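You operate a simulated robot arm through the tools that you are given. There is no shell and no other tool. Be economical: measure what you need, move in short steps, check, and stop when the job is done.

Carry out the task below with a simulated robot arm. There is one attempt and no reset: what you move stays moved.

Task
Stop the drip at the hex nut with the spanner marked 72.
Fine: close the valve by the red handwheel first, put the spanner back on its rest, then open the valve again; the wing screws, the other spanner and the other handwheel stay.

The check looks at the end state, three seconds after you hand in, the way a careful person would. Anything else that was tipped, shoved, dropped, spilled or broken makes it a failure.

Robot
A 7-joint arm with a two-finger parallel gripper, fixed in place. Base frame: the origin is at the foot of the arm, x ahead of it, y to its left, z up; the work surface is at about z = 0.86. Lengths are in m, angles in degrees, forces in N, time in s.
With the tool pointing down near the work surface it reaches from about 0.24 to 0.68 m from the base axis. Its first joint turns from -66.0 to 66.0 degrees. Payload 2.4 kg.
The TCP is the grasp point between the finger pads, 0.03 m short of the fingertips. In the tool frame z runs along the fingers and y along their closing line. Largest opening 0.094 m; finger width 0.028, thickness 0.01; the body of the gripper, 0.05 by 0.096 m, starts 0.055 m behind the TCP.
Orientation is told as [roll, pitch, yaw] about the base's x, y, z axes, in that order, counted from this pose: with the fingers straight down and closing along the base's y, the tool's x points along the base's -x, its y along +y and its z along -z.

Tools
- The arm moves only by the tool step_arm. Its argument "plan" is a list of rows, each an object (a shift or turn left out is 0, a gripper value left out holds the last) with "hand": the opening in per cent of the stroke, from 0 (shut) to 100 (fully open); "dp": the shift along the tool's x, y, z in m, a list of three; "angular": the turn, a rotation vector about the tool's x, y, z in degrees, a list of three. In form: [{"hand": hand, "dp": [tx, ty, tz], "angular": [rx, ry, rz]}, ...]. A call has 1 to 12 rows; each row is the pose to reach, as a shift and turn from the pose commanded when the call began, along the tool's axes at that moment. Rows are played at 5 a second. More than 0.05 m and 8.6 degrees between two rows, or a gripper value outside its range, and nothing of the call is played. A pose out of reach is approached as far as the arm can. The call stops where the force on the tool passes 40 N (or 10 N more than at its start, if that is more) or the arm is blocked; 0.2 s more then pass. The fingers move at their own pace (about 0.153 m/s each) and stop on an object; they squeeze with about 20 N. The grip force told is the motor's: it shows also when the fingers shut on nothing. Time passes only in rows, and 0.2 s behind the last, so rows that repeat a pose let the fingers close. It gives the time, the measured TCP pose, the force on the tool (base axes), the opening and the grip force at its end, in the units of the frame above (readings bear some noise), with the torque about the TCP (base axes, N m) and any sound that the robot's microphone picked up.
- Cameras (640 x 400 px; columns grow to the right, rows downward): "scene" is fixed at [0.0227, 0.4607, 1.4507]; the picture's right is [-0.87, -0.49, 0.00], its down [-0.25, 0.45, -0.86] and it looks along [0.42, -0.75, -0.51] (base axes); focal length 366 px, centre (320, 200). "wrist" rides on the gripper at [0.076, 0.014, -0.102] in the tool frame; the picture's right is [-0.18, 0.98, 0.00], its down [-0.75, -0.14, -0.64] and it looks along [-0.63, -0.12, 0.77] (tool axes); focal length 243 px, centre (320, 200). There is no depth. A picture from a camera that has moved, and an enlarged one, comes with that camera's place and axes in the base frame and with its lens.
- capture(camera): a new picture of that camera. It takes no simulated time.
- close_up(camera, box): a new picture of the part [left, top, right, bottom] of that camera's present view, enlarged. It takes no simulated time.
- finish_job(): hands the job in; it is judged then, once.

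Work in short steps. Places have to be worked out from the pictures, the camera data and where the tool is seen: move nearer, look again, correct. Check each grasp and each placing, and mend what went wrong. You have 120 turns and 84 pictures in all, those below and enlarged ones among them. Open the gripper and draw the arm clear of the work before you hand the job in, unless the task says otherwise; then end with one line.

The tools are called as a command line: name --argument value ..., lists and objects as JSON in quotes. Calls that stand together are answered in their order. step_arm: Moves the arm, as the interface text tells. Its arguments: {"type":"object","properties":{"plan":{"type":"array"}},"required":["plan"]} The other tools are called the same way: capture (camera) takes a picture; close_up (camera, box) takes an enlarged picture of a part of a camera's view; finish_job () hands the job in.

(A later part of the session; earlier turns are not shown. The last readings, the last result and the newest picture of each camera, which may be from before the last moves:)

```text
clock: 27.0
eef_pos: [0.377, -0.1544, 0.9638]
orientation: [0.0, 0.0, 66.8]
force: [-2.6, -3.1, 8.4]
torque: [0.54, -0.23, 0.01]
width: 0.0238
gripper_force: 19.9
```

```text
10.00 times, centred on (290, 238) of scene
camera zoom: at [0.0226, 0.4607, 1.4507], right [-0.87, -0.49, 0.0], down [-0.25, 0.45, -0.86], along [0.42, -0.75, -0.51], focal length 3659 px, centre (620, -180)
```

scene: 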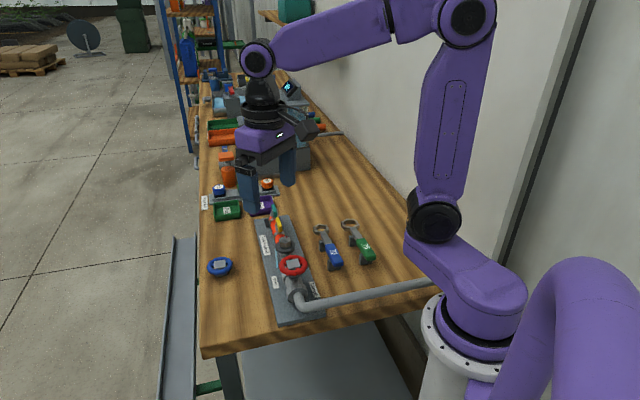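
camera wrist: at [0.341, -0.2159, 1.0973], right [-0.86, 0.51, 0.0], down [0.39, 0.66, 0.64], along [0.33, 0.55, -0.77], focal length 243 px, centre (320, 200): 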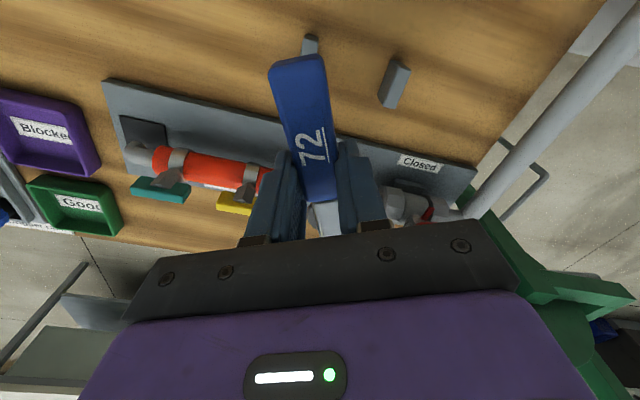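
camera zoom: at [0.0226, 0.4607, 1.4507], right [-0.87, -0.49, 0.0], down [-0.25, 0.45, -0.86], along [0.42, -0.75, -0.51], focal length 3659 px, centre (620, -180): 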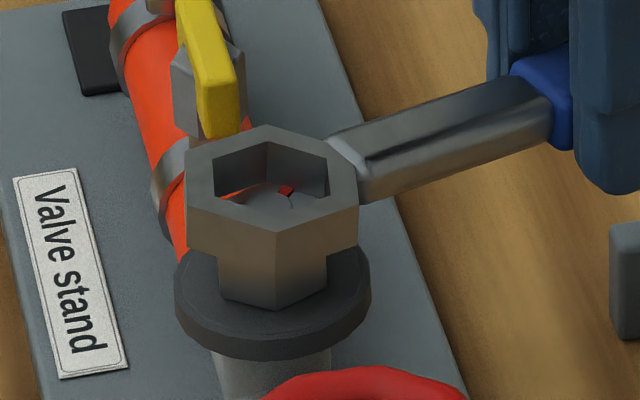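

The ring didn't descend; it pitched in the grip. I'll raise until just clear and look at its attitude.

step_arm --plan '[{"dp": [0, 0, -0.005]}, {"dp": [0, 0, -0.012]}, {"dp": [0, 0, -0.012]}]'

close_up --camera "scene" --box '[270, 218, 310, 258]'

close_up --camera "scene" --box '[260, 190, 360, 260]'

```text
clock: 27.8
eef_pos: [0.3767, -0.1538, 0.9759]
orientation: [0.0, 0.0, 66.8]
force: [-0.1, 0.0, -0.9]
torque: [0.0, 0.01, 0.0]
width: 0.0239
gripper_force: 20.1
```

```text
10.00 times, centred on (290, 238) of scene
camera zoom: at [0.0228, 0.4607, 1.4507], right [-0.87, -0.49, 0.0], down [-0.25, 0.45, -0.86], along [0.42, -0.75, -0.51], focal length 3659 px, centre (620, -180)
```

zoom: 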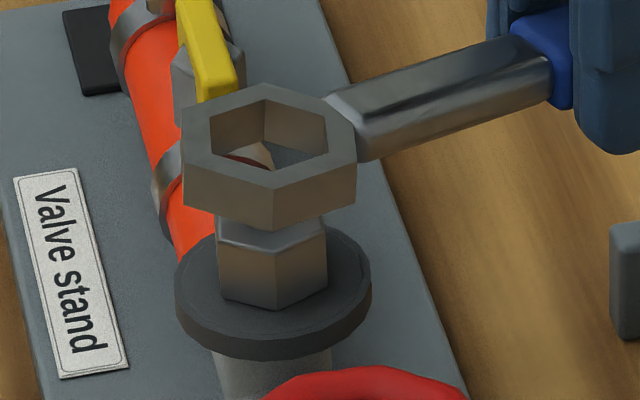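

```text
5.71 times, centred on (310, 225) of scene
camera zoom: at [0.0228, 0.4607, 1.4507], right [-0.87, -0.49, 0.0], down [-0.25, 0.45, -0.86], along [0.42, -0.75, -0.51], focal length 2091 px, centre (377, 57)
```

zoom: 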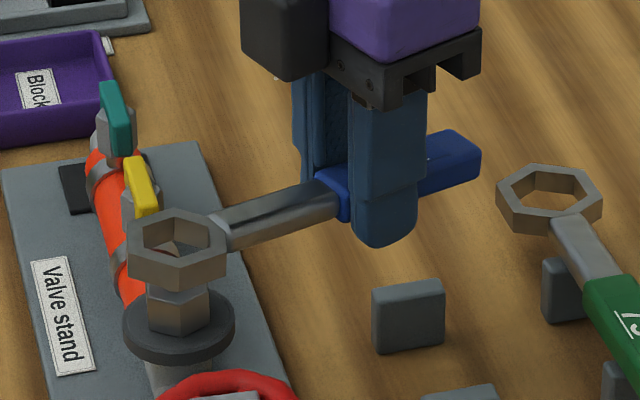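

The spanner pitched about 6–7° (ring up) in the grip. I'll tilt the hand by the same amount to level the ring, with a small rise for clearance.

step_arm --plan '[{"dp": [0, 0, -0.004], "angular": [0, 2, 0]}, {"dp": [0, 0, -0.004], "angular": [0, 4.5, 0]}, {"dp": [0, 0, -0.004], "angular": [0, 6.5, 0]}, {"dp": [0, 0, -0.004], "angular": [0, 6.5, 0]}]'

close_up --camera "scene" --box '[270, 218, 310, 258]'

```text
clock: 28.8
eef_pos: [0.3765, -0.1546, 0.9791]
orientation: [0.0, 6.5, 66.8]
force: [-0.5, 0.0, -1.4]
torque: [0.0, 0.02, 0.01]
width: 0.0238
gripper_force: 20.1
```

```text
10.00 times, centred on (290, 238) of scene
camera zoom: at [0.0228, 0.4607, 1.4507], right [-0.87, -0.49, 0.0], down [-0.25, 0.45, -0.86], along [0.42, -0.75, -0.51], focal length 3659 px, centre (620, -180)
```

zoom: 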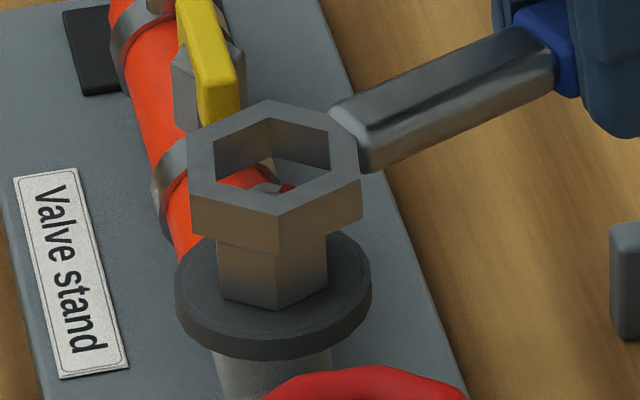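

Nearly level now. I'll zoom in tighter to compare hex edge angles.

close_up --camera "scene" --box '[275, 225, 297, 251]'

```text
15.38 times, centred on (286, 238) of scene
camera zoom: at [0.0228, 0.4607, 1.4507], right [-0.87, -0.49, 0.0], down [-0.25, 0.45, -0.86], along [0.42, -0.75, -0.51], focal length 5629 px, centre (843, -385)
```

zoom: 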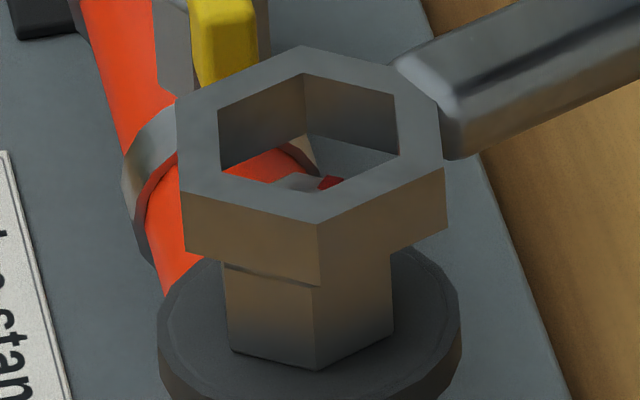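

The zoom shows that the nut is at about 10° and the ring at about 7°, so yaw 70 was right. I'll rotate back 3.2° about the ring and shift about 1.5 mm, with 1° more tilt.

step_arm --plan '[{"dp": [-0.0004, -0.003, 0], "angular": [0.18, 0.5, -1.6]}, {"dp": [-0.0007, -0.0064, 0.001], "angular": [0.36, 1, -3.18]}, {"dp": [-0.0007, -0.0064, 0.001], "angular": [0.36, 1, -3.18]}]'

close_up --camera "scene" --box '[275, 225, 297, 251]'

```text
clock: 29.6
eef_pos: [0.383, -0.1554, 0.9769]
orientation: [-0.1, 7.5, 70.1]
force: [-0.4, -0.2, -0.7]
torque: [-0.01, 0.01, -0.04]
width: 0.0238
gripper_force: 20.6
```

```text
15.38 times, centred on (286, 238) of scene
camera zoom: at [0.0228, 0.4607, 1.4507], right [-0.87, -0.49, 0.0], down [-0.25, 0.45, -0.86], along [0.42, -0.75, -0.51], focal length 5629 px, centre (843, -385)
```

zoom: 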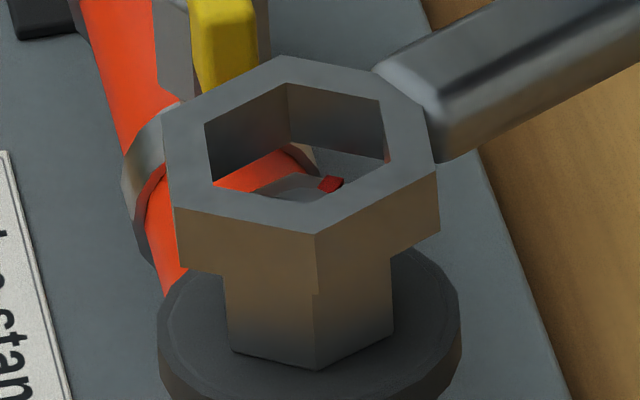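

Now the angle matches. I'll nudge 0.5 mm right and lower 4 mm.

step_arm --plan '[{"dp": [0.0001, 0.0003, 0.002]}, {"dp": [-0.0001, 0.0003, 0.004]}, {"dp": [-0.0001, 0.0003, 0.004]}]'

close_up --camera "scene" --box '[275, 225, 297, 251]'

```text
clock: 30.4
eef_pos: [0.3829, -0.1559, 0.9747]
orientation: [0.1, 7.5, 70.0]
force: [-0.3, -0.3, 0.2]
torque: [0.05, -0.03, -0.02]
width: 0.0237
gripper_force: 20.5
```

```text
15.38 times, centred on (286, 238) of scene
camera zoom: at [0.0227, 0.4607, 1.4507], right [-0.87, -0.49, 0.0], down [-0.25, 0.45, -0.86], along [0.42, -0.75, -0.51], focal length 5629 px, centre (843, -385)
```

zoom: 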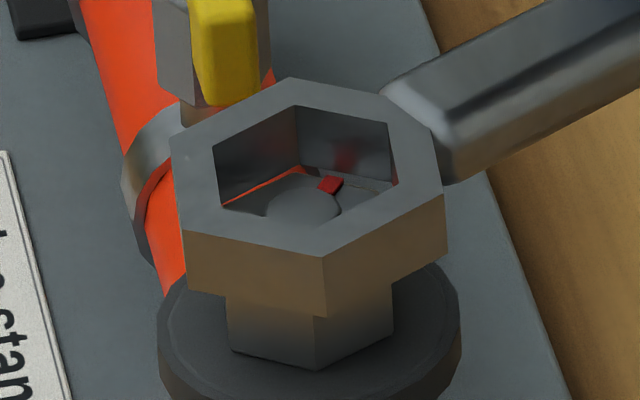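

The alignment looks close, with only a thin gap sliver visible. I'll lower 1.5 mm more and read the force.

step_arm --plan '[{"dp": [-0.0001, 0, 0.0008]}, {"dp": [-0.0002, 0, 0.0015]}, {"dp": [-0.0002, 0, 0.0015]}]'

close_up --camera "scene" --box '[275, 225, 297, 251]'

```text
clock: 31.2
eef_pos: [0.3831, -0.1558, 0.9734]
orientation: [0.0, 7.5, 70.0]
force: [-0.3, -1.7, 5.2]
torque: [0.58, -0.24, 0.0]
width: 0.0238
gripper_force: 20.1
```

```text
15.38 times, centred on (286, 238) of scene
camera zoom: at [0.0227, 0.4607, 1.4507], right [-0.87, -0.49, 0.0], down [-0.25, 0.45, -0.86], along [0.42, -0.75, -0.51], focal length 5629 px, centre (843, -385)
```

zoom: 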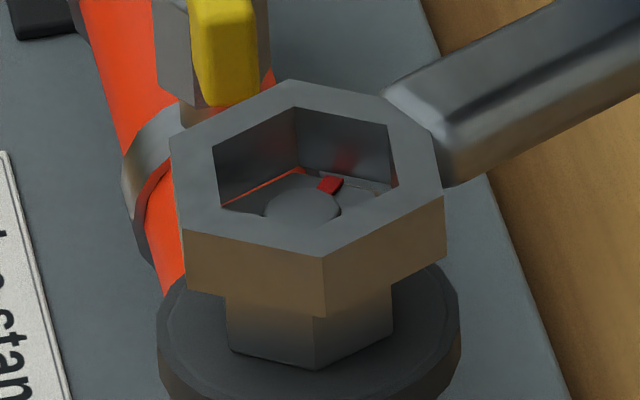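

Contact is about 6 N, and the torque puts it about 0.105 m from the TCP, i.e. at the far corner of the ring. I'll slide the ring outward along the handle axis in 0.4 mm steps while lightly pressed.

step_arm --plan '[{"dp": [-0.0004, 0, 0]}, {"dp": [-0.0008, 0, 0]}, {"dp": [-0.0012, 0, 0]}, {"dp": [-0.0012, 0, 0]}]'

close_up --camera "scene" --box '[275, 225, 297, 251]'

```text
clock: 32.2
eef_pos: [0.3828, -0.1553, 0.9715]
orientation: [-0.1, 7.4, 70.1]
force: [-1.0, -1.7, 4.7]
torque: [0.47, -0.21, 0.03]
width: 0.0235
gripper_force: 20.2
```

```text
15.38 times, centred on (286, 238) of scene
camera zoom: at [0.0226, 0.4607, 1.4507], right [-0.87, -0.49, 0.0], down [-0.25, 0.45, -0.86], along [0.42, -0.75, -0.51], focal length 5629 px, centre (843, -385)
```

zoom: 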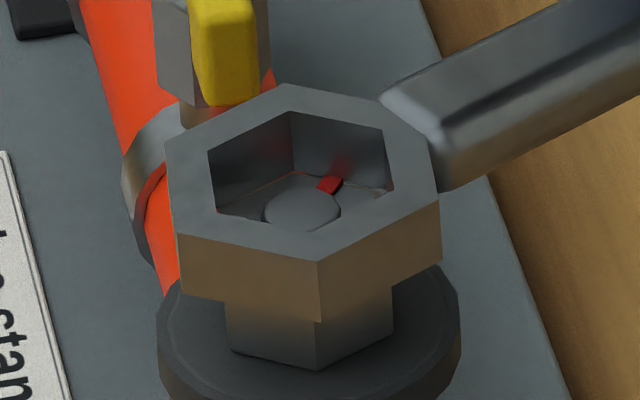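

Rows now line up, and columns want about 0.5 mm to the right. I'll slide along tool y in small steps while pressed.

step_arm --plan '[{"dp": [0, 0.0003, 0]}, {"dp": [0.0001, 0.0006, 0.0003]}, {"dp": [0.0002, 0.0009, 0.0003]}, {"dp": [0.0002, 0.0009, 0.0003]}]'

close_up --camera "scene" --box '[275, 225, 297, 251]'

```text
clock: 33.2
eef_pos: [0.3817, -0.1543, 0.9719]
orientation: [0.0, 7.4, 70.1]
force: [1.4, 0.4, 3.7]
torque: [0.36, -0.26, -0.13]
width: 0.0237
gripper_force: 19.8
```

```text
15.38 times, centred on (286, 238) of scene
camera zoom: at [0.0227, 0.4608, 1.4507], right [-0.87, -0.49, 0.0], down [-0.25, 0.45, -0.86], along [0.42, -0.75, -0.51], focal length 5629 px, centre (843, -385)
```

zoom: 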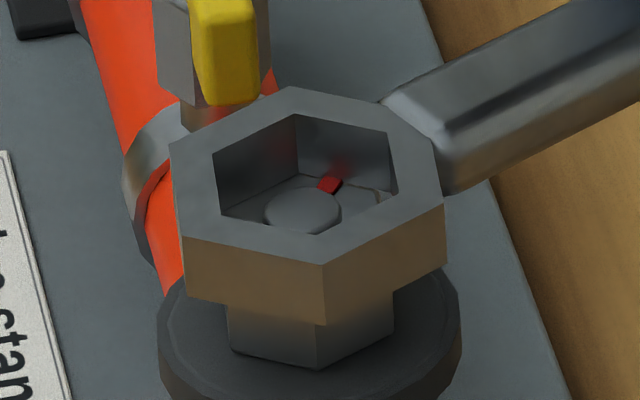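

Side force suggests the ring is starting to engage the nut's chamfer. I'll back off half the sideways step and press 1.5 mm more.

step_arm --plan '[{"dp": [0, -0.0004, 0]}, {"dp": [-0.0001, -0.0004, 0.0008]}, {"dp": [-0.0002, -0.0004, 0.0015]}, {"dp": [-0.0002, -0.0004, 0.0015]}]'

close_up --camera "scene" --box '[275, 225, 297, 251]'

```text
clock: 34.2
eef_pos: [0.3804, -0.1552, 0.9694]
orientation: [0.1, 7.5, 70.2]
force: [-1.1, 1.3, 6.9]
torque: [0.56, -0.2, 0.09]
width: 0.0237
gripper_force: 20.4
```

```text
15.38 times, centred on (286, 238) of scene
camera zoom: at [0.0226, 0.4608, 1.4507], right [-0.87, -0.49, 0.0], down [-0.25, 0.45, -0.86], along [0.42, -0.75, -0.51], focal length 5629 px, centre (843, -385)
```

zoom: 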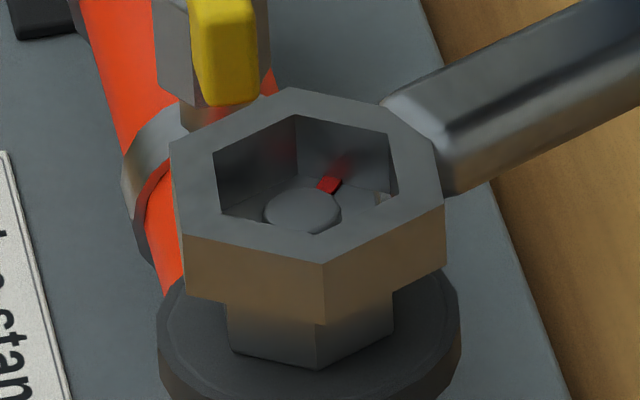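

The ring seems laterally captured but is still resting on an edge. I'll wiggle ±2° about the ring centre with light pressure.

step_arm --plan '[{"dp": [0, 0.0008, 0], "angular": [0, 0, 0.5]}, {"dp": [0, 0.0016, 0], "angular": [0, 0, 1]}, {"dp": [0, 0.0027, 0], "angular": [0, 0, 1.7]}, {"dp": [0, 0.0012, 0], "angular": [0, 0, 0.8]}, {"dp": [0, 0, 0], "angular": [0, 0, 0]}, {"dp": [0, -0.0012, 0], "angular": [0, 0, -0.8]}, {"dp": [0, -0.0027, 0], "angular": [0, 0, -1.7]}, {"dp": [0, -0.0012, 0], "angular": [0, 0, -0.8]}, {"dp": [0, 0, 0], "angular": [0, 0, 0]}]'

close_up --camera "scene" --box '[275, 225, 297, 251]'

```text
clock: 36.2
eef_pos: [0.382, -0.1561, 0.9699]
orientation: [0.0, 7.5, 70.0]
force: [1.8, 1.2, 2.4]
torque: [0.21, -0.08, -0.03]
width: 0.0238
gripper_force: 20.3
```

```text
15.38 times, centred on (286, 238) of scene
camera zoom: at [0.0227, 0.4608, 1.4507], right [-0.87, -0.49, 0.0], down [-0.25, 0.45, -0.86], along [0.42, -0.75, -0.51], focal length 5629 px, centre (843, -385)
```

zoom: 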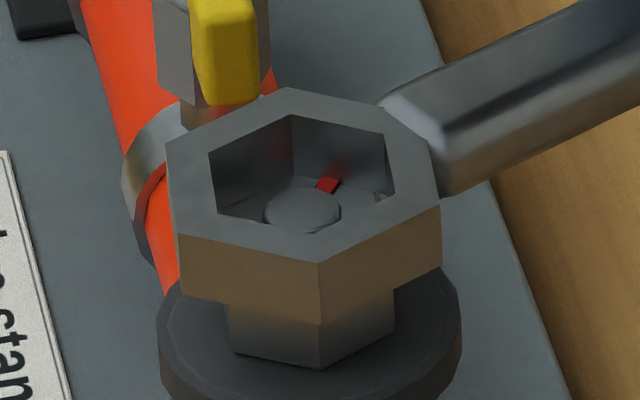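

The nut itself moved a few degrees counter-clockwise by friction; it now leads the ring by about 3°. I'll rise slightly, rotate the ring 3° counter-clockwise about its centre, then press gently.

step_arm --plan '[{"dp": [0.0003, 0, -0.0025]}, {"dp": [0.0003, -0.0023, -0.0025], "angular": [0.2, 0, -1.5]}, {"dp": [0.0003, -0.0045, -0.0025], "angular": [0.4, 0, -3]}, {"dp": [0.0003, -0.0045, -0.0012], "angular": [0.4, 0, -3]}, {"dp": [0.0001, -0.0045, 0], "angular": [0.4, 0, -3]}, {"dp": [0.0001, -0.0045, 0], "angular": [0.4, 0, -3]}]'

close_up --camera "scene" --box '[275, 225, 297, 251]'

```text
clock: 37.6
eef_pos: [0.3869, -0.1558, 0.9702]
orientation: [0.0, 7.4, 73.1]
force: [-1.1, -0.6, 3.4]
torque: [0.22, -0.07, 0.03]
width: 0.0238
gripper_force: 19.9
```

```text
15.38 times, centred on (286, 238) of scene
camera zoom: at [0.0227, 0.4607, 1.4507], right [-0.87, -0.49, 0.0], down [-0.25, 0.45, -0.86], along [0.42, -0.75, -0.51], focal length 5629 px, centre (843, -385)
```

zoom: 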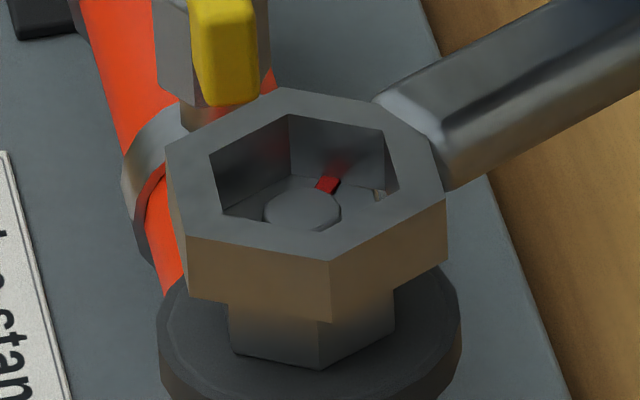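

The angle now matches. The ring is about 0.7 mm too far right, so I'll slide it left in small steps with light pressure.

step_arm --plan '[{"dp": [-0.0002, -0.0002, 0]}, {"dp": [-0.0004, -0.0004, 0.0003]}, {"dp": [-0.0005, -0.0006, 0.0006]}, {"dp": [-0.0006, -0.0007, 0.001]}, {"dp": [-0.0006, -0.0007, 0.001]}]'

close_up --camera "scene" --box '[275, 225, 297, 251]'

```text
clock: 38.8
eef_pos: [0.3872, -0.1568, 0.9695]
orientation: [-0.1, 7.6, 73.2]
force: [-2.2, -1.4, 7.9]
torque: [0.58, -0.16, 0.12]
width: 0.0238
gripper_force: 20.1
```

```text
15.38 times, centred on (286, 238) of scene
camera zoom: at [0.0226, 0.4607, 1.4507], right [-0.87, -0.49, 0.0], down [-0.25, 0.45, -0.86], along [0.42, -0.75, -0.51], focal length 5629 px, centre (843, -385)
```

zoom: 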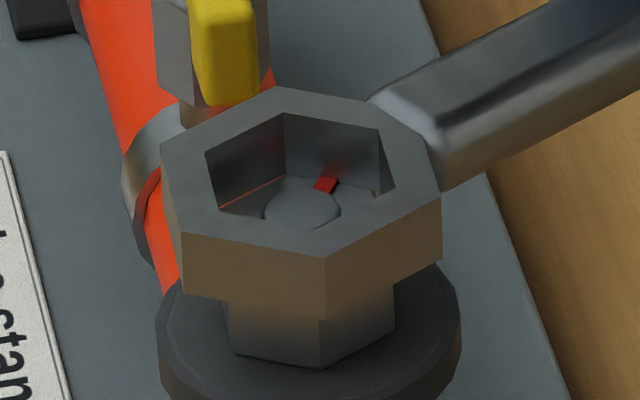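

A gap sliver reappeared at the left, so I overshot. I'll go half back along tool y.

step_arm --plan '[{"dp": [0, 0.0002, 0]}, {"dp": [-0.0001, 0.0004, 0]}, {"dp": [-0.0002, 0.0005, 0]}, {"dp": [-0.0004, 0.0005, 0]}, {"dp": [-0.0004, 0.0005, 0]}]'

close_up --camera "scene" --box '[278, 228, 294, 244]'

```text
clock: 40.0
eef_pos: [0.3867, -0.1562, 0.9699]
orientation: [0.0, 7.5, 73.1]
force: [0.5, -0.2, 0.3]
torque: [0.08, 0.0, 0.0]
width: 0.0239
gripper_force: 20.0
```

```text
16.00 times, centred on (286, 236) of scene
camera zoom: at [0.0228, 0.4607, 1.4507], right [-0.87, -0.49, 0.0], down [-0.25, 0.45, -0.86], along [0.42, -0.75, -0.51], focal length 5854 px, centre (864, -376)
```

zoom: 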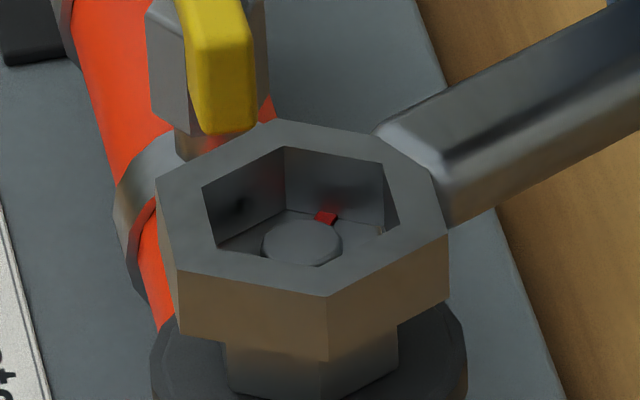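

The force dropped from 9 N to about 1 N at the same height, and the hole now frames the nut. I'll lower in 1 mm steps.

step_arm --plan '[{"dp": [-0.0001, 0, 0.001]}, {"dp": [-0.0003, 0, 0.002]}, {"dp": [-0.0004, 0, 0.003]}, {"dp": [-0.0004, 0, 0.003]}]'

close_up --camera "scene" --box '[275, 225, 297, 251]'

```text
clock: 41.0
eef_pos: [0.386, -0.1557, 0.9671]
orientation: [0.0, 7.5, 72.9]
force: [-2.2, -1.5, 6.8]
torque: [0.57, -0.19, 0.08]
width: 0.0234
gripper_force: 20.4
```

```text
15.38 times, centred on (286, 238) of scene
camera zoom: at [0.0226, 0.4607, 1.4507], right [-0.87, -0.49, 0.0], down [-0.25, 0.45, -0.86], along [0.42, -0.75, -0.51], focal length 5629 px, centre (843, -385)
```

zoom: 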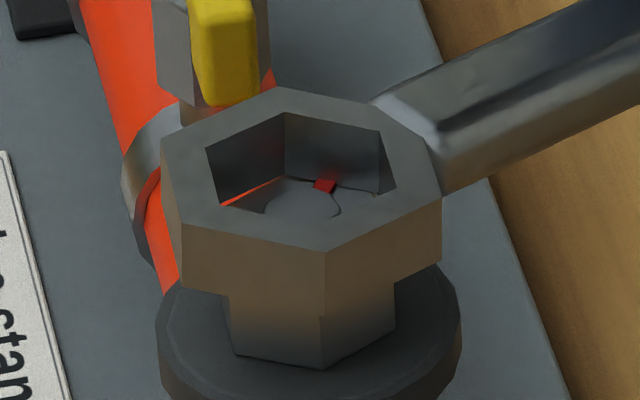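

The torque lever of about 0.077 m says the handle-side corner is resting on the nut, so the ring is now too far outward. I'll relieve, move inward 0.7 mm, and press again.

step_arm --plan '[{"dp": [0.0004, 0, -0.003]}, {"dp": [0.0011, 0, -0.003]}, {"dp": [0.001, 0, -0.002]}, {"dp": [0.0009, 0, -0.001]}, {"dp": [0.0009, 0, -0.001]}]'

close_up --camera "scene" --box '[275, 225, 297, 251]'

```text
clock: 42.2
eef_pos: [0.3863, -0.1573, 0.9677]
orientation: [0.0, 7.5, 73.1]
force: [-0.8, 0.5, -0.4]
torque: [-0.03, -0.01, 0.01]
width: 0.0236
gripper_force: 19.9
```

```text
15.38 times, centred on (286, 238) of scene
camera zoom: at [0.0228, 0.4607, 1.4507], right [-0.87, -0.49, 0.0], down [-0.25, 0.45, -0.86], along [0.42, -0.75, -0.51], focal length 5629 px, centre (843, -385)
```

zoom: 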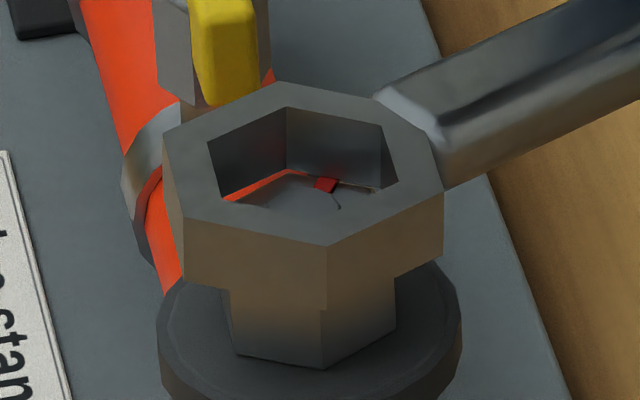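

The ring has pitched up another 3°. I'll level it again (+3° about tool y) with a small rise, and from now on press with at most about 5 N.

step_arm --plan '[{"dp": [0.0005, 0, -0.004], "angular": [0, 1.5, 0]}, {"dp": [0.0005, 0, -0.004], "angular": [0, 3, 0]}, {"dp": [0.0005, 0, -0.004], "angular": [0, 3, 0]}]'

close_up --camera "scene" --box '[275, 225, 297, 251]'

```text
clock: 43.0
eef_pos: [0.3871, -0.157, 0.9723]
orientation: [0.0, 10.5, 73.0]
force: [-0.1, -0.2, -1.3]
torque: [0.02, 0.01, -0.01]
width: 0.0238
gripper_force: 20.4
```

```text
15.38 times, centred on (286, 238) of scene
camera zoom: at [0.0228, 0.4607, 1.4507], right [-0.87, -0.49, 0.0], down [-0.25, 0.45, -0.86], along [0.42, -0.75, -0.51], focal length 5629 px, centre (843, -385)
```

zoom: 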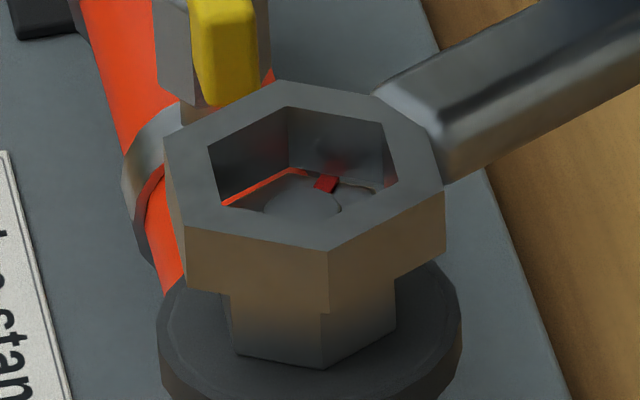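

It's level and nearly centred, about 1.3 mm above the nut. I'll lower 1.5 mm and read the contact force and lever without a picture.

step_arm --plan '[{"dp": [-0.0001, 0, 0.0007]}, {"dp": [-0.0003, 0, 0.0015]}, {"dp": [-0.0003, 0, 0.0015]}]'

```text
clock: 43.8
eef_pos: [0.3863, -0.1562, 0.9704]
orientation: [0.0, 10.5, 73.1]
force: [-0.9, -0.7, 6.2]
torque: [0.49, -0.15, 0.09]
width: 0.0239
gripper_force: 20.0
```

Contact 7 N, with the lever at about 0.072 m, again the handle-side corner. I'll relieve, move inward 0.6 mm and press lightly.

step_arm --plan '[{"dp": [0.0002, 0, -0.001]}, {"dp": [0.0008, 0, -0.001]}, {"dp": [0.0007, 0, -0.0003]}, {"dp": [0.0007, 0, -0.0003]}]'

```text
clock: 44.8
eef_pos: [0.3857, -0.1566, 0.9707]
orientation: [-0.1, 10.5, 73.1]
force: [-0.6, 0.1, -0.2]
torque: [0.02, -0.03, 0.02]
width: 0.0236
gripper_force: 19.5
```

Nearly no contact at the same height. I'll lower another 1 mm.

step_arm --plan '[{"dp": [-0.0001, 0, 0.0006]}, {"dp": [-0.0002, 0, 0.0012]}, {"dp": [-0.0002, 0, 0.0012]}]'

close_up --camera "scene" --box '[275, 225, 297, 251]'

```text
clock: 45.6
eef_pos: [0.3869, -0.1569, 0.9694]
orientation: [0.0, 10.5, 73.1]
force: [-0.4, -1.5, 8.9]
torque: [0.59, -0.15, 0.1]
width: 0.0232
gripper_force: 20.0
```

```text
15.38 times, centred on (286, 238) of scene
camera zoom: at [0.0226, 0.4607, 1.4507], right [-0.87, -0.49, 0.0], down [-0.25, 0.45, -0.86], along [0.42, -0.75, -0.51], focal length 5629 px, centre (843, -385)
```

zoom: 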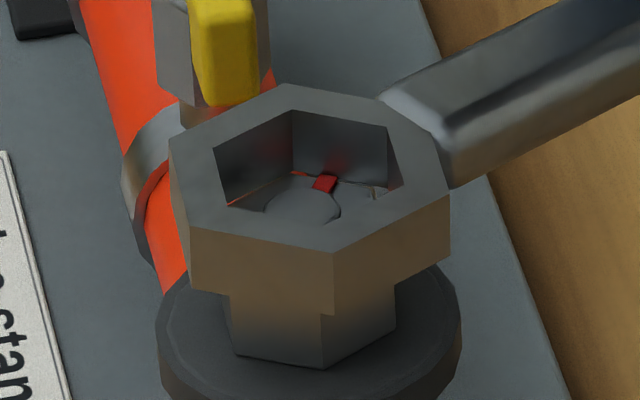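

Compared with the good position at t=40 (ring centre pixel (302,177)), the ring is now too far inward and right. I'll relieve, go outward 1.4 mm, then lower lightly.

step_arm --plan '[{"dp": [0.0003, 0, -0.0015]}, {"dp": [-0.0005, 0, -0.0016]}, {"dp": [-0.0011, 0, -0.0017]}, {"dp": [-0.0013, 0, -0.0008]}, {"dp": [-0.0013, 0, -0.0008]}]'

close_up --camera "scene" --box '[275, 225, 297, 251]'

```text
clock: 46.8
eef_pos: [0.3873, -0.1566, 0.9692]
orientation: [0.0, 10.5, 73.1]
force: [-0.4, -0.3, -1.3]
torque: [-0.04, -0.01, -0.03]
width: 0.0237
gripper_force: 20.0
```

```text
15.38 times, centred on (286, 238) of scene
camera zoom: at [0.0228, 0.4607, 1.4507], right [-0.87, -0.49, 0.0], down [-0.25, 0.45, -0.86], along [0.42, -0.75, -0.51], focal length 5629 px, centre (843, -385)
```

zoom: 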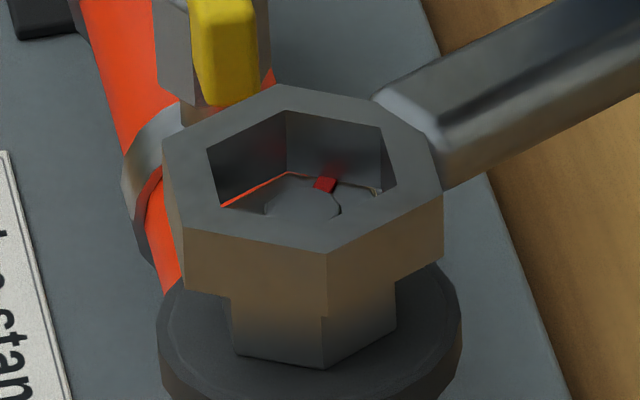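

Column is right and there's no contact. I'll lower 1.2 mm and then sense.

step_arm --plan '[{"dp": [-0.0001, 0, 0.0006]}, {"dp": [-0.0002, 0, 0.0012]}, {"dp": [-0.0002, 0, 0.0012]}]'

```text
clock: 47.6
eef_pos: [0.3873, -0.1552, 0.9684]
orientation: [-0.1, 10.5, 73.0]
force: [-2.0, -0.5, 9.9]
torque: [0.74, -0.21, 0.09]
width: 0.0238
gripper_force: 20.1
```

11 N contact. As at t=40, I'll relieve slightly and slide along tool +y to look for the force drop.

step_arm --plan '[{"dp": [0.0001, 0, -0.0006]}, {"dp": [0.0001, 0.0003, -0.0006]}, {"dp": [0.0001, 0.0006, -0.0006]}, {"dp": [0.0001, 0.0006, -0.0006]}]'

close_up --camera "scene" --box '[275, 225, 297, 251]'

```text
clock: 48.6
eef_pos: [0.387, -0.156, 0.9699]
orientation: [-0.1, 10.6, 73.1]
force: [0.8, -0.2, -0.7]
torque: [-0.03, 0.0, -0.03]
width: 0.0238
gripper_force: 19.9
```

```text
15.38 times, centred on (286, 238) of scene
camera zoom: at [0.0228, 0.4607, 1.4507], right [-0.87, -0.49, 0.0], down [-0.25, 0.45, -0.86], along [0.42, -0.75, -0.51], focal length 5629 px, centre (843, -385)
```

zoom: 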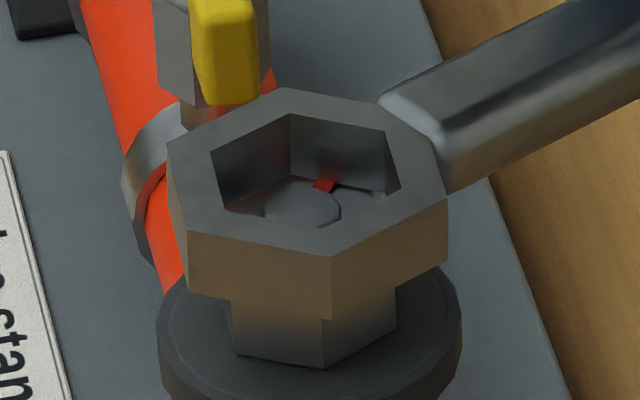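

Force is zero and no sliver at left. I'll shift 0.3 mm left and lower 0.9 mm.

step_arm --plan '[{"dp": [-0.0002, -0.0002, 0]}, {"dp": [-0.0003, -0.0002, 0.0005]}, {"dp": [-0.0004, -0.0002, 0.0009]}, {"dp": [-0.0004, -0.0002, 0.0009]}]'

```text
clock: 49.6
eef_pos: [0.3859, -0.155, 0.9677]
orientation: [0.0, 10.5, 73.0]
force: [-1.3, -1.2, 8.2]
torque: [0.6, -0.18, 0.11]
width: 0.0235
gripper_force: 20.7
```

I'll relieve the press and check attitude and position again before a gentler search.

step_arm --plan '[{"dp": [0.0002, 0, -0.0012]}, {"dp": [0.0002, 0, -0.0012]}]'

close_up --camera "scene" --box '[275, 225, 297, 251]'

```text
clock: 50.2
eef_pos: [0.3873, -0.1552, 0.9693]
orientation: [0.0, 10.5, 73.1]
force: [0.0, -0.7, -1.4]
torque: [-0.02, -0.04, -0.01]
width: 0.024
gripper_force: 20.2
```

```text
15.38 times, centred on (286, 238) of scene
camera zoom: at [0.0228, 0.4607, 1.4507], right [-0.87, -0.49, 0.0], down [-0.25, 0.45, -0.86], along [0.42, -0.75, -0.51], focal length 5629 px, centre (843, -385)
```

zoom: 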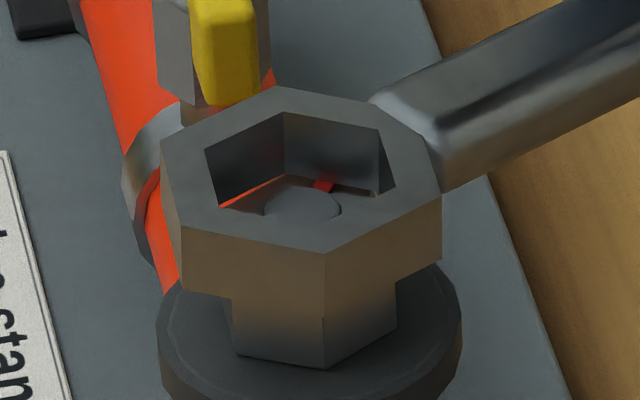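

Position is now spot-on, but the ring is tilted about 2° with the far side high. I'll add 2° of pitch while keeping the ring centre in place.

step_arm --plan '[{"dp": [0.0003, 0, -0.0015], "angular": [0, 1, 0]}, {"dp": [0.0006, 0, -0.003], "angular": [0, 2.2, 0]}, {"dp": [0.0006, 0, -0.003], "angular": [0, 2.2, 0]}, {"dp": [0.0005, 0, -0.0025], "angular": [0, 2.2, 0]}]'

close_up --camera "scene" --box '[275, 225, 297, 251]'

```text
clock: 51.2
eef_pos: [0.3866, -0.1559, 0.9718]
orientation: [0.0, 12.7, 73.1]
force: [-0.2, -0.1, -0.6]
torque: [0.0, -0.01, 0.04]
width: 0.0238
gripper_force: 19.9
```

```text
15.38 times, centred on (286, 238) of scene
camera zoom: at [0.0228, 0.4607, 1.4507], right [-0.87, -0.49, 0.0], down [-0.25, 0.45, -0.86], along [0.42, -0.75, -0.51], focal length 5629 px, centre (843, -385)
```

zoom: 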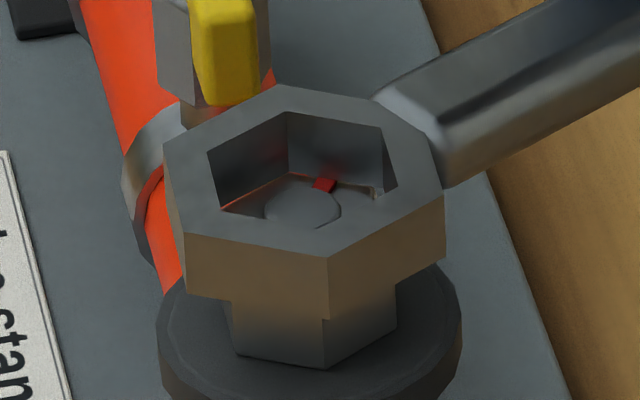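

Level and within 0.4 mm. I'll nudge left and lower gently with a small rotational wiggle.

step_arm --plan '[{"dp": [-0.0003, -0.0003, 0]}, {"dp": [-0.0004, -0.0003, 0.0005]}, {"dp": [-0.0004, 0.0012, 0.0006], "angular": [-0.2, 0, 1]}, {"dp": [-0.0004, -0.0003, 0.0006]}, {"dp": [-0.0004, -0.0018, 0.0006], "angular": [0.2, 0, -1]}, {"dp": [-0.0005, -0.0003, 0.001]}, {"dp": [-0.0005, 0.0012, 0.001], "angular": [-0.2, 0, 1]}, {"dp": [-0.0005, -0.0018, 0.001], "angular": [0.2, 0, -1]}, {"dp": [-0.0005, -0.0003, 0.001]}]'

close_up --camera "scene" --box '[275, 225, 297, 251]'

```text
clock: 53.2
eef_pos: [0.3863, -0.1549, 0.9718]
orientation: [0.0, 12.6, 72.9]
force: [1.0, -1.4, 5.8]
torque: [0.41, -0.18, -0.08]
width: 0.0236
gripper_force: 20.0
```

```text
15.38 times, centred on (286, 238) of scene
camera zoom: at [0.0227, 0.4607, 1.4507], right [-0.87, -0.49, 0.0], down [-0.25, 0.45, -0.86], along [0.42, -0.75, -0.51], focal length 5629 px, centre (843, -385)
```

zoom: 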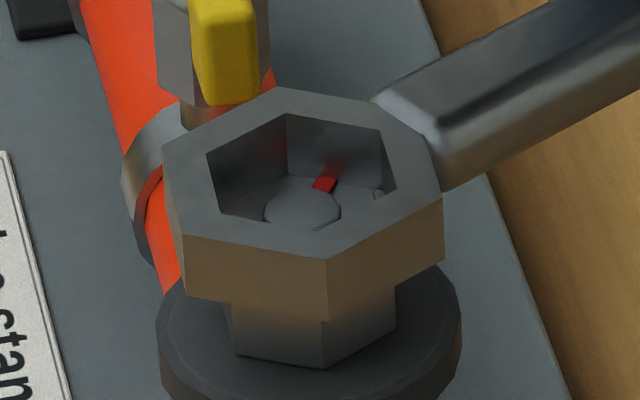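

Level contact at 6 N. With the ring bottom at nut-top height, the row offset suggests the ring is about 0.6 mm too near the camera. I'll slide it away in 0.25 mm steps.

step_arm --plan '[{"dp": [0.00017, -0.00018, 0]}, {"dp": [0.00034, -0.00036, 0]}, {"dp": [0.0005, -0.0005, 0]}, {"dp": [0.0005, -0.0005, 0]}]'

```text
clock: 54.2
eef_pos: [0.3878, -0.1543, 0.9714]
orientation: [0.2, 12.7, 73.1]
force: [-1.9, 0.3, 4.9]
torque: [0.46, -0.08, 0.15]
width: 0.0234
gripper_force: 20.0
```

step_arm --plan '[{"dp": [0.0002, -0.0002, 0]}, {"dp": [0.0004, -0.0004, 0.0001]}, {"dp": [0.0004, -0.0004, 0.0003]}, {"dp": [0.0004, -0.0004, 0.0003]}]'

close_up --camera "scene" --box '[275, 225, 297, 251]'

```text
clock: 55.2
eef_pos: [0.3882, -0.1568, 0.9721]
orientation: [0.0, 12.8, 73.1]
force: [-1.7, 2.4, 9.2]
torque: [0.71, -0.19, 0.18]
width: 0.0235
gripper_force: 20.1
```

```text
15.38 times, centred on (286, 238) of scene
camera zoom: at [0.0226, 0.4608, 1.4507], right [-0.87, -0.49, 0.0], down [-0.25, 0.45, -0.86], along [0.42, -0.75, -0.51], focal length 5629 px, centre (843, -385)
```

zoom: 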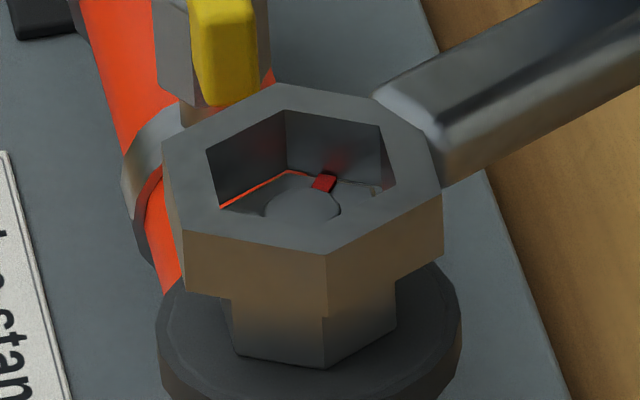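

By my measure it's centred, yet it still rests on the nut. I'll take one very tight look at the gap between hole and nut.

close_up --camera "scene" --box '[281, 229, 291, 236]'

```text
16.00 times, centred on (286, 232) of scene
camera zoom: at [0.0226, 0.4608, 1.4507], right [-0.87, -0.49, 0.0], down [-0.25, 0.45, -0.86], along [0.42, -0.75, -0.51], focal length 5854 px, centre (864, -320)
```

zoom: 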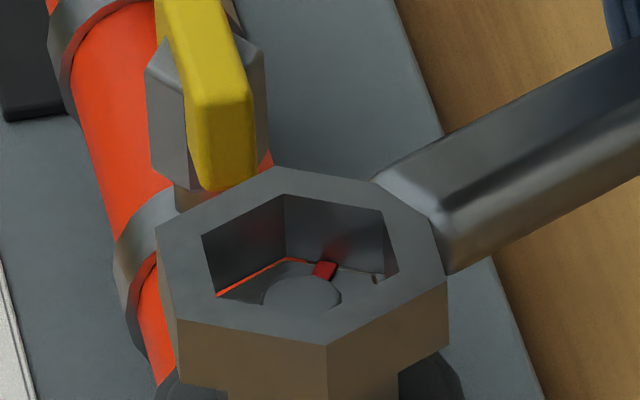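

Both back edges show a small gap, so the ring may now be slightly too far back. I'll ease the press and come toward the camera in 0.25 mm increments, reading the force each time.

step_arm --plan '[{"dp": [0.0001, 0, -0.0004]}, {"dp": [-0.0001, 0.00018, -0.0004]}, {"dp": [-0.0001, 0.00018, -0.0004]}]'

step_arm --plan '[{"dp": [-0.00017, 0.00018, 0]}, {"dp": [-0.00017, 0.00018, 0]}]'

step_arm --plan '[{"dp": [-0.00017, 0.00018, 0]}, {"dp": [-0.00017, 0.00018, 0]}]'

```text
clock: 56.0
eef_pos: [0.3868, -0.156, 0.9719]
orientation: [0.0, 12.8, 73.0]
force: [1.4, -1.9, 4.3]
torque: [0.32, -0.14, -0.15]
width: 0.0235
gripper_force: 20.2
```

```text
clock: 56.6
eef_pos: [0.3866, -0.155, 0.971]
orientation: [0.2, 12.7, 73.2]
force: [-0.7, -1.2, 4.7]
torque: [0.31, -0.06, 0.02]
width: 0.0233
gripper_force: 20.0
```

```text
clock: 57.2
eef_pos: [0.3873, -0.1555, 0.9701]
orientation: [0.0, 12.7, 73.0]
force: [0.3, 0.9, 0.5]
torque: [0.06, 0.0, 0.01]
width: 0.0236
gripper_force: 20.2
```

The force dropped again (4.7 → 0.5 N) and the ring has dropped in a bit. I'll lower just 0.6 mm with a small wiggle and read.

step_arm --plan '[{"dp": [-0.0001, 0, 0.0004]}, {"dp": [-0.0001, 0.0012, 0.0006], "angular": [-0.2, 0, 0.8]}, {"dp": [-0.0001, -0.0012, 0.0006], "angular": [0.2, 0, -0.8]}, {"dp": [-0.0001, 0, 0.0006]}]'

close_up --camera "scene" --box '[275, 225, 297, 251]'

```text
clock: 58.2
eef_pos: [0.3879, -0.1553, 0.9709]
orientation: [-0.1, 12.6, 73.0]
force: [1.1, 1.7, 7.5]
torque: [0.64, -0.17, -0.09]
width: 0.0239
gripper_force: 19.7
```

```text
15.38 times, centred on (286, 238) of scene
camera zoom: at [0.0227, 0.4608, 1.4507], right [-0.87, -0.49, 0.0], down [-0.25, 0.45, -0.86], along [0.42, -0.75, -0.51], focal length 5629 px, centre (843, -385)
```

zoom: 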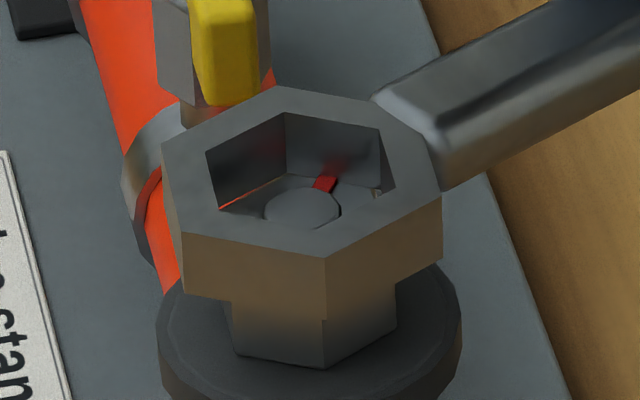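

Contact levers point to the handle-side corner. The most central contact I had (t=33, ring centre pixel (307,176)) was 0.7 mm further right. I'll relieve, move there, and lower lightly.

step_arm --plan '[{"dp": [0.0002, 0, -0.001]}, {"dp": [0.0007, 0.0005, -0.001]}, {"dp": [0.0006, 0.0005, -0.0006]}, {"dp": [0.0006, 0.0005, -0.0006]}]'

step_arm --plan '[{"dp": [-0.0001, 0, 0.0003]}, {"dp": [-0.0001, 0, 0.0005]}, {"dp": [-0.0001, 0, 0.0005]}]'

close_up --camera "scene" --box '[275, 225, 297, 251]'

```text
clock: 59.2
eef_pos: [0.3868, -0.1549, 0.9713]
orientation: [0.0, 12.7, 73.0]
force: [-0.5, 0.4, -1.3]
torque: [0.01, 0.0, 0.01]
width: 0.0234
gripper_force: 20.1
```

```text
clock: 60.0
eef_pos: [0.3871, -0.1564, 0.9716]
orientation: [0.1, 12.7, 73.1]
force: [-0.6, 0.1, 2.7]
torque: [0.23, -0.08, 0.08]
width: 0.0236
gripper_force: 20.5
```

```text
15.38 times, centred on (286, 238) of scene
camera zoom: at [0.0227, 0.4607, 1.4507], right [-0.87, -0.49, 0.0], down [-0.25, 0.45, -0.86], along [0.42, -0.75, -0.51], focal length 5629 px, centre (843, -385)
```

zoom: 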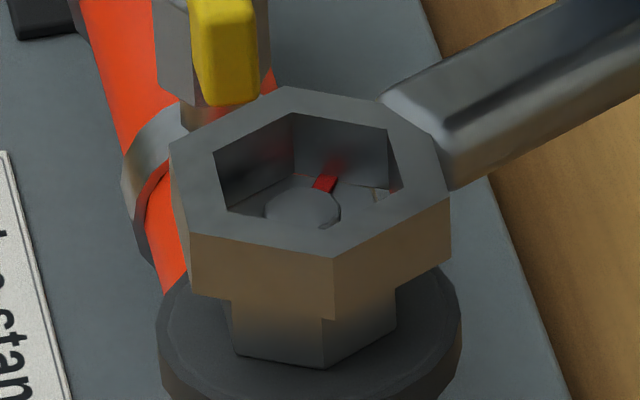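

The visible gaps say the t=58 position was nearly centred, so the remaining suspect is the angle: the nut turns freely counter-clockwise but resists clockwise. I'll lift, return to centre, set the ring 4° counter-clockwise, touch down lightly, and then sweep clockwise.

step_arm --plan '[{"dp": [0.0004, 0, -0.002]}, {"dp": [0, -0.0004, -0.002]}, {"dp": [-0.0001, -0.0035, -0.002], "angular": [0.44, 0, -1.95]}, {"dp": [-0.0002, -0.0066, -0.002], "angular": [0.88, 0, -3.9]}, {"dp": [-0.0004, -0.0066, -0.001], "angular": [0.88, 0, -3.9]}, {"dp": [-0.0006, -0.0066, -0.0001], "angular": [0.88, 0, -3.9]}, {"dp": [-0.0006, -0.0066, -0.0001], "angular": [0.88, 0, -3.9]}]'

```text
clock: 61.6
eef_pos: [0.3925, -0.1573, 0.9717]
orientation: [0.1, 12.8, 77.1]
force: [0.7, 0.5, 0.3]
torque: [0.07, -0.02, -0.01]
width: 0.0236
gripper_force: 20.0
```

Light contact. Now I'll sweep clockwise 6° about the ring centre with a slight press.

step_arm --plan '[{"dp": [-0.0001, 0.0, 0.0004]}, {"dp": [-0.0001, 0.0012, 0.0005], "angular": [-0.17, 0, 0.78]}, {"dp": [-0.0001, 0.0023, 0.0005], "angular": [-0.33, 0, 1.46]}, {"dp": [-0.0001, 0.0035, 0.0006], "angular": [-0.5, 0, 2.2]}, {"dp": [-0.0002, 0.0046, 0.0006], "angular": [-0.66, 0, 2.93]}, {"dp": [-0.0002, 0.0058, 0.0007], "angular": [-0.83, 0, 3.66]}, {"dp": [-0.0003, 0.007, 0.0007], "angular": [-1.0, 0, 4.4]}, {"dp": [-0.0004, 0.0081, 0.0008], "angular": [-1.15, 0, 5.1]}, {"dp": [-0.0005, 0.0093, 0.0008], "angular": [-1.32, 0, 5.85]}]'

close_up --camera "scene" --box '[275, 225, 297, 251]'

```text
clock: 63.6
eef_pos: [0.3839, -0.1543, 0.9716]
orientation: [0.0, 12.7, 71.0]
force: [2.2, -0.5, 7.7]
torque: [0.62, -0.25, -0.21]
width: 0.0237
gripper_force: 19.7
```

```text
15.38 times, centred on (286, 238) of scene
camera zoom: at [0.0227, 0.4607, 1.4507], right [-0.87, -0.49, 0.0], down [-0.25, 0.45, -0.86], along [0.42, -0.75, -0.51], focal length 5629 px, centre (843, -385)
```

zoom: 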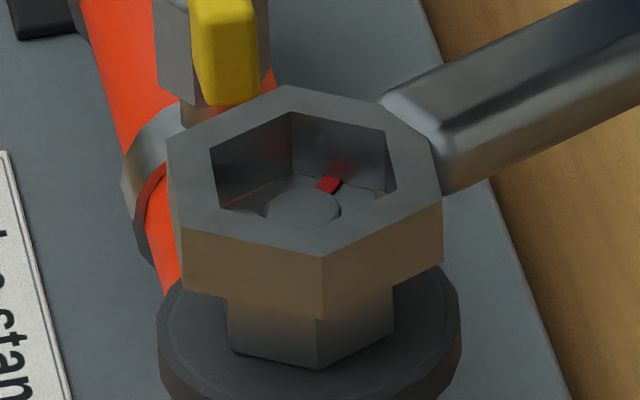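

I think I see it: the raised red mark on the nut's back-right edge catches the ring wall, so the ring sits about 1 mm above the nut top and is actually about 1.3 mm too near the camera. I'll lift, move back 1.3 mm and lower.

step_arm --plan '[{"dp": [0.0003, 0, -0.0015]}, {"dp": [0.0006, -0.0006, -0.0015]}, {"dp": [0.0009, -0.0012, -0.0015]}, {"dp": [0.0008, -0.0012, -0.0008]}, {"dp": [0.0007, -0.0012, -0.0002]}, {"dp": [0.0007, -0.0012, -0.0002]}]'

close_up --camera "scene" --box '[275, 225, 297, 251]'

```text
clock: 65.0
eef_pos: [0.3853, -0.1556, 0.9694]
orientation: [0.0, 12.7, 71.1]
force: [0.0, -0.8, -0.2]
torque: [-0.01, 0.0, -0.01]
width: 0.0234
gripper_force: 19.8
```

```text
15.38 times, centred on (286, 238) of scene
camera zoom: at [0.0228, 0.4607, 1.4507], right [-0.87, -0.49, 0.0], down [-0.25, 0.45, -0.86], along [0.42, -0.75, -0.51], focal length 5629 px, centre (843, -385)
```

zoom: 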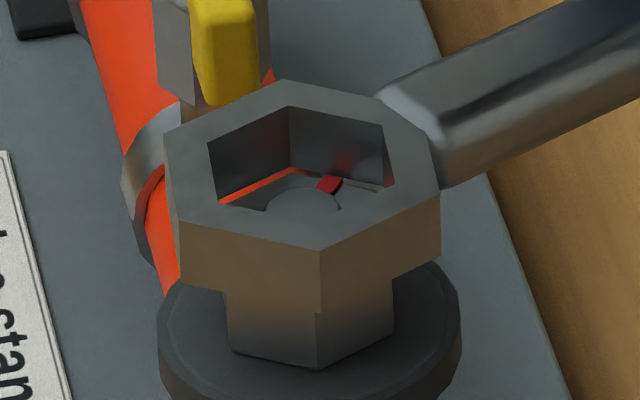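

Clear and force-free with even gaps at the back. I'll lower 1.5 mm and read.

step_arm --plan '[{"dp": [-0.0001, 0, 0.0007]}, {"dp": [-0.0003, 0, 0.0015]}, {"dp": [-0.0003, 0, 0.0015]}]'

```text
clock: 65.8
eef_pos: [0.3854, -0.1558, 0.9683]
orientation: [0.1, 12.6, 71.1]
force: [0.8, 0.1, -0.5]
torque: [0.02, 0.01, -0.03]
width: 0.024
gripper_force: 20.0
```

No contact yet at z 0.968. I'll lower another 2 mm.

step_arm --plan '[{"dp": [-0.0002, 0, 0.0007]}, {"dp": [-0.0003, 0, 0.0014]}, {"dp": [-0.0004, 0, 0.002]}, {"dp": [-0.0004, 0, 0.002]}]'

```text
clock: 66.8
eef_pos: [0.3843, -0.1571, 0.9665]
orientation: [0.0, 12.7, 71.1]
force: [0.9, 0.1, -1.1]
torque: [-0.05, 0.03, -0.01]
width: 0.0237
gripper_force: 19.9
```

Still free, so it's going over the nut. I'll continue 4 mm.

step_arm --plan '[{"dp": [-0.0002, 0, 0.001]}, {"dp": [-0.0004, 0, 0.002]}, {"dp": [-0.0006, 0, 0.003]}, {"dp": [-0.0008, 0, 0.004]}, {"dp": [-0.0008, 0, 0.004]}]'

close_up --camera "scene" --box '[275, 225, 297, 251]'

```text
clock: 68.0
eef_pos: [0.3848, -0.1568, 0.9628]
orientation: [0.0, 12.7, 71.1]
force: [1.7, -0.2, -1.4]
torque: [0.02, -0.02, -0.06]
width: 0.0237
gripper_force: 20.3
```

```text
15.38 times, centred on (286, 238) of scene
camera zoom: at [0.0228, 0.4607, 1.4507], right [-0.87, -0.49, 0.0], down [-0.25, 0.45, -0.86], along [0.42, -0.75, -0.51], focal length 5629 px, centre (843, -385)
```

zoom: 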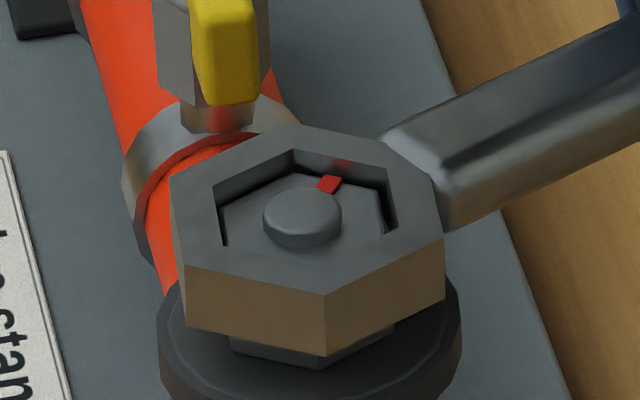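

The ring is now properly over the nut. I'll lower 2 mm more and turn clockwise 15° about the nut centre, watching the torque.

step_arm --plan '[{"dp": [-0.0004, 0, 0.002]}, {"dp": [-0.0005, 0.0039, 0.002], "angular": [-0.55, 0, 2.44]}, {"dp": [-0.0007, 0.0077, 0.0019], "angular": [-1.1, 0, 4.88]}, {"dp": [-0.0011, 0.0116, 0.0018], "angular": [-1.65, 0, 7.32]}, {"dp": [-0.0017, 0.0154, 0.0017], "angular": [-2.2, 0, 9.76]}, {"dp": [-0.0025, 0.0192, 0.0015], "angular": [-2.75, 0, 12.2]}, {"dp": [-0.0033, 0.0229, 0.0013], "angular": [-3.3, 0, 14.64]}]'

```text
clock: 69.6
eef_pos: [0.3649, -0.1452, 0.9602]
orientation: [-0.1, 12.8, 55.8]
force: [7.3, -0.4, -3.2]
torque: [-0.16, 0.08, -0.5]
width: 0.0237
gripper_force: 20.4
```

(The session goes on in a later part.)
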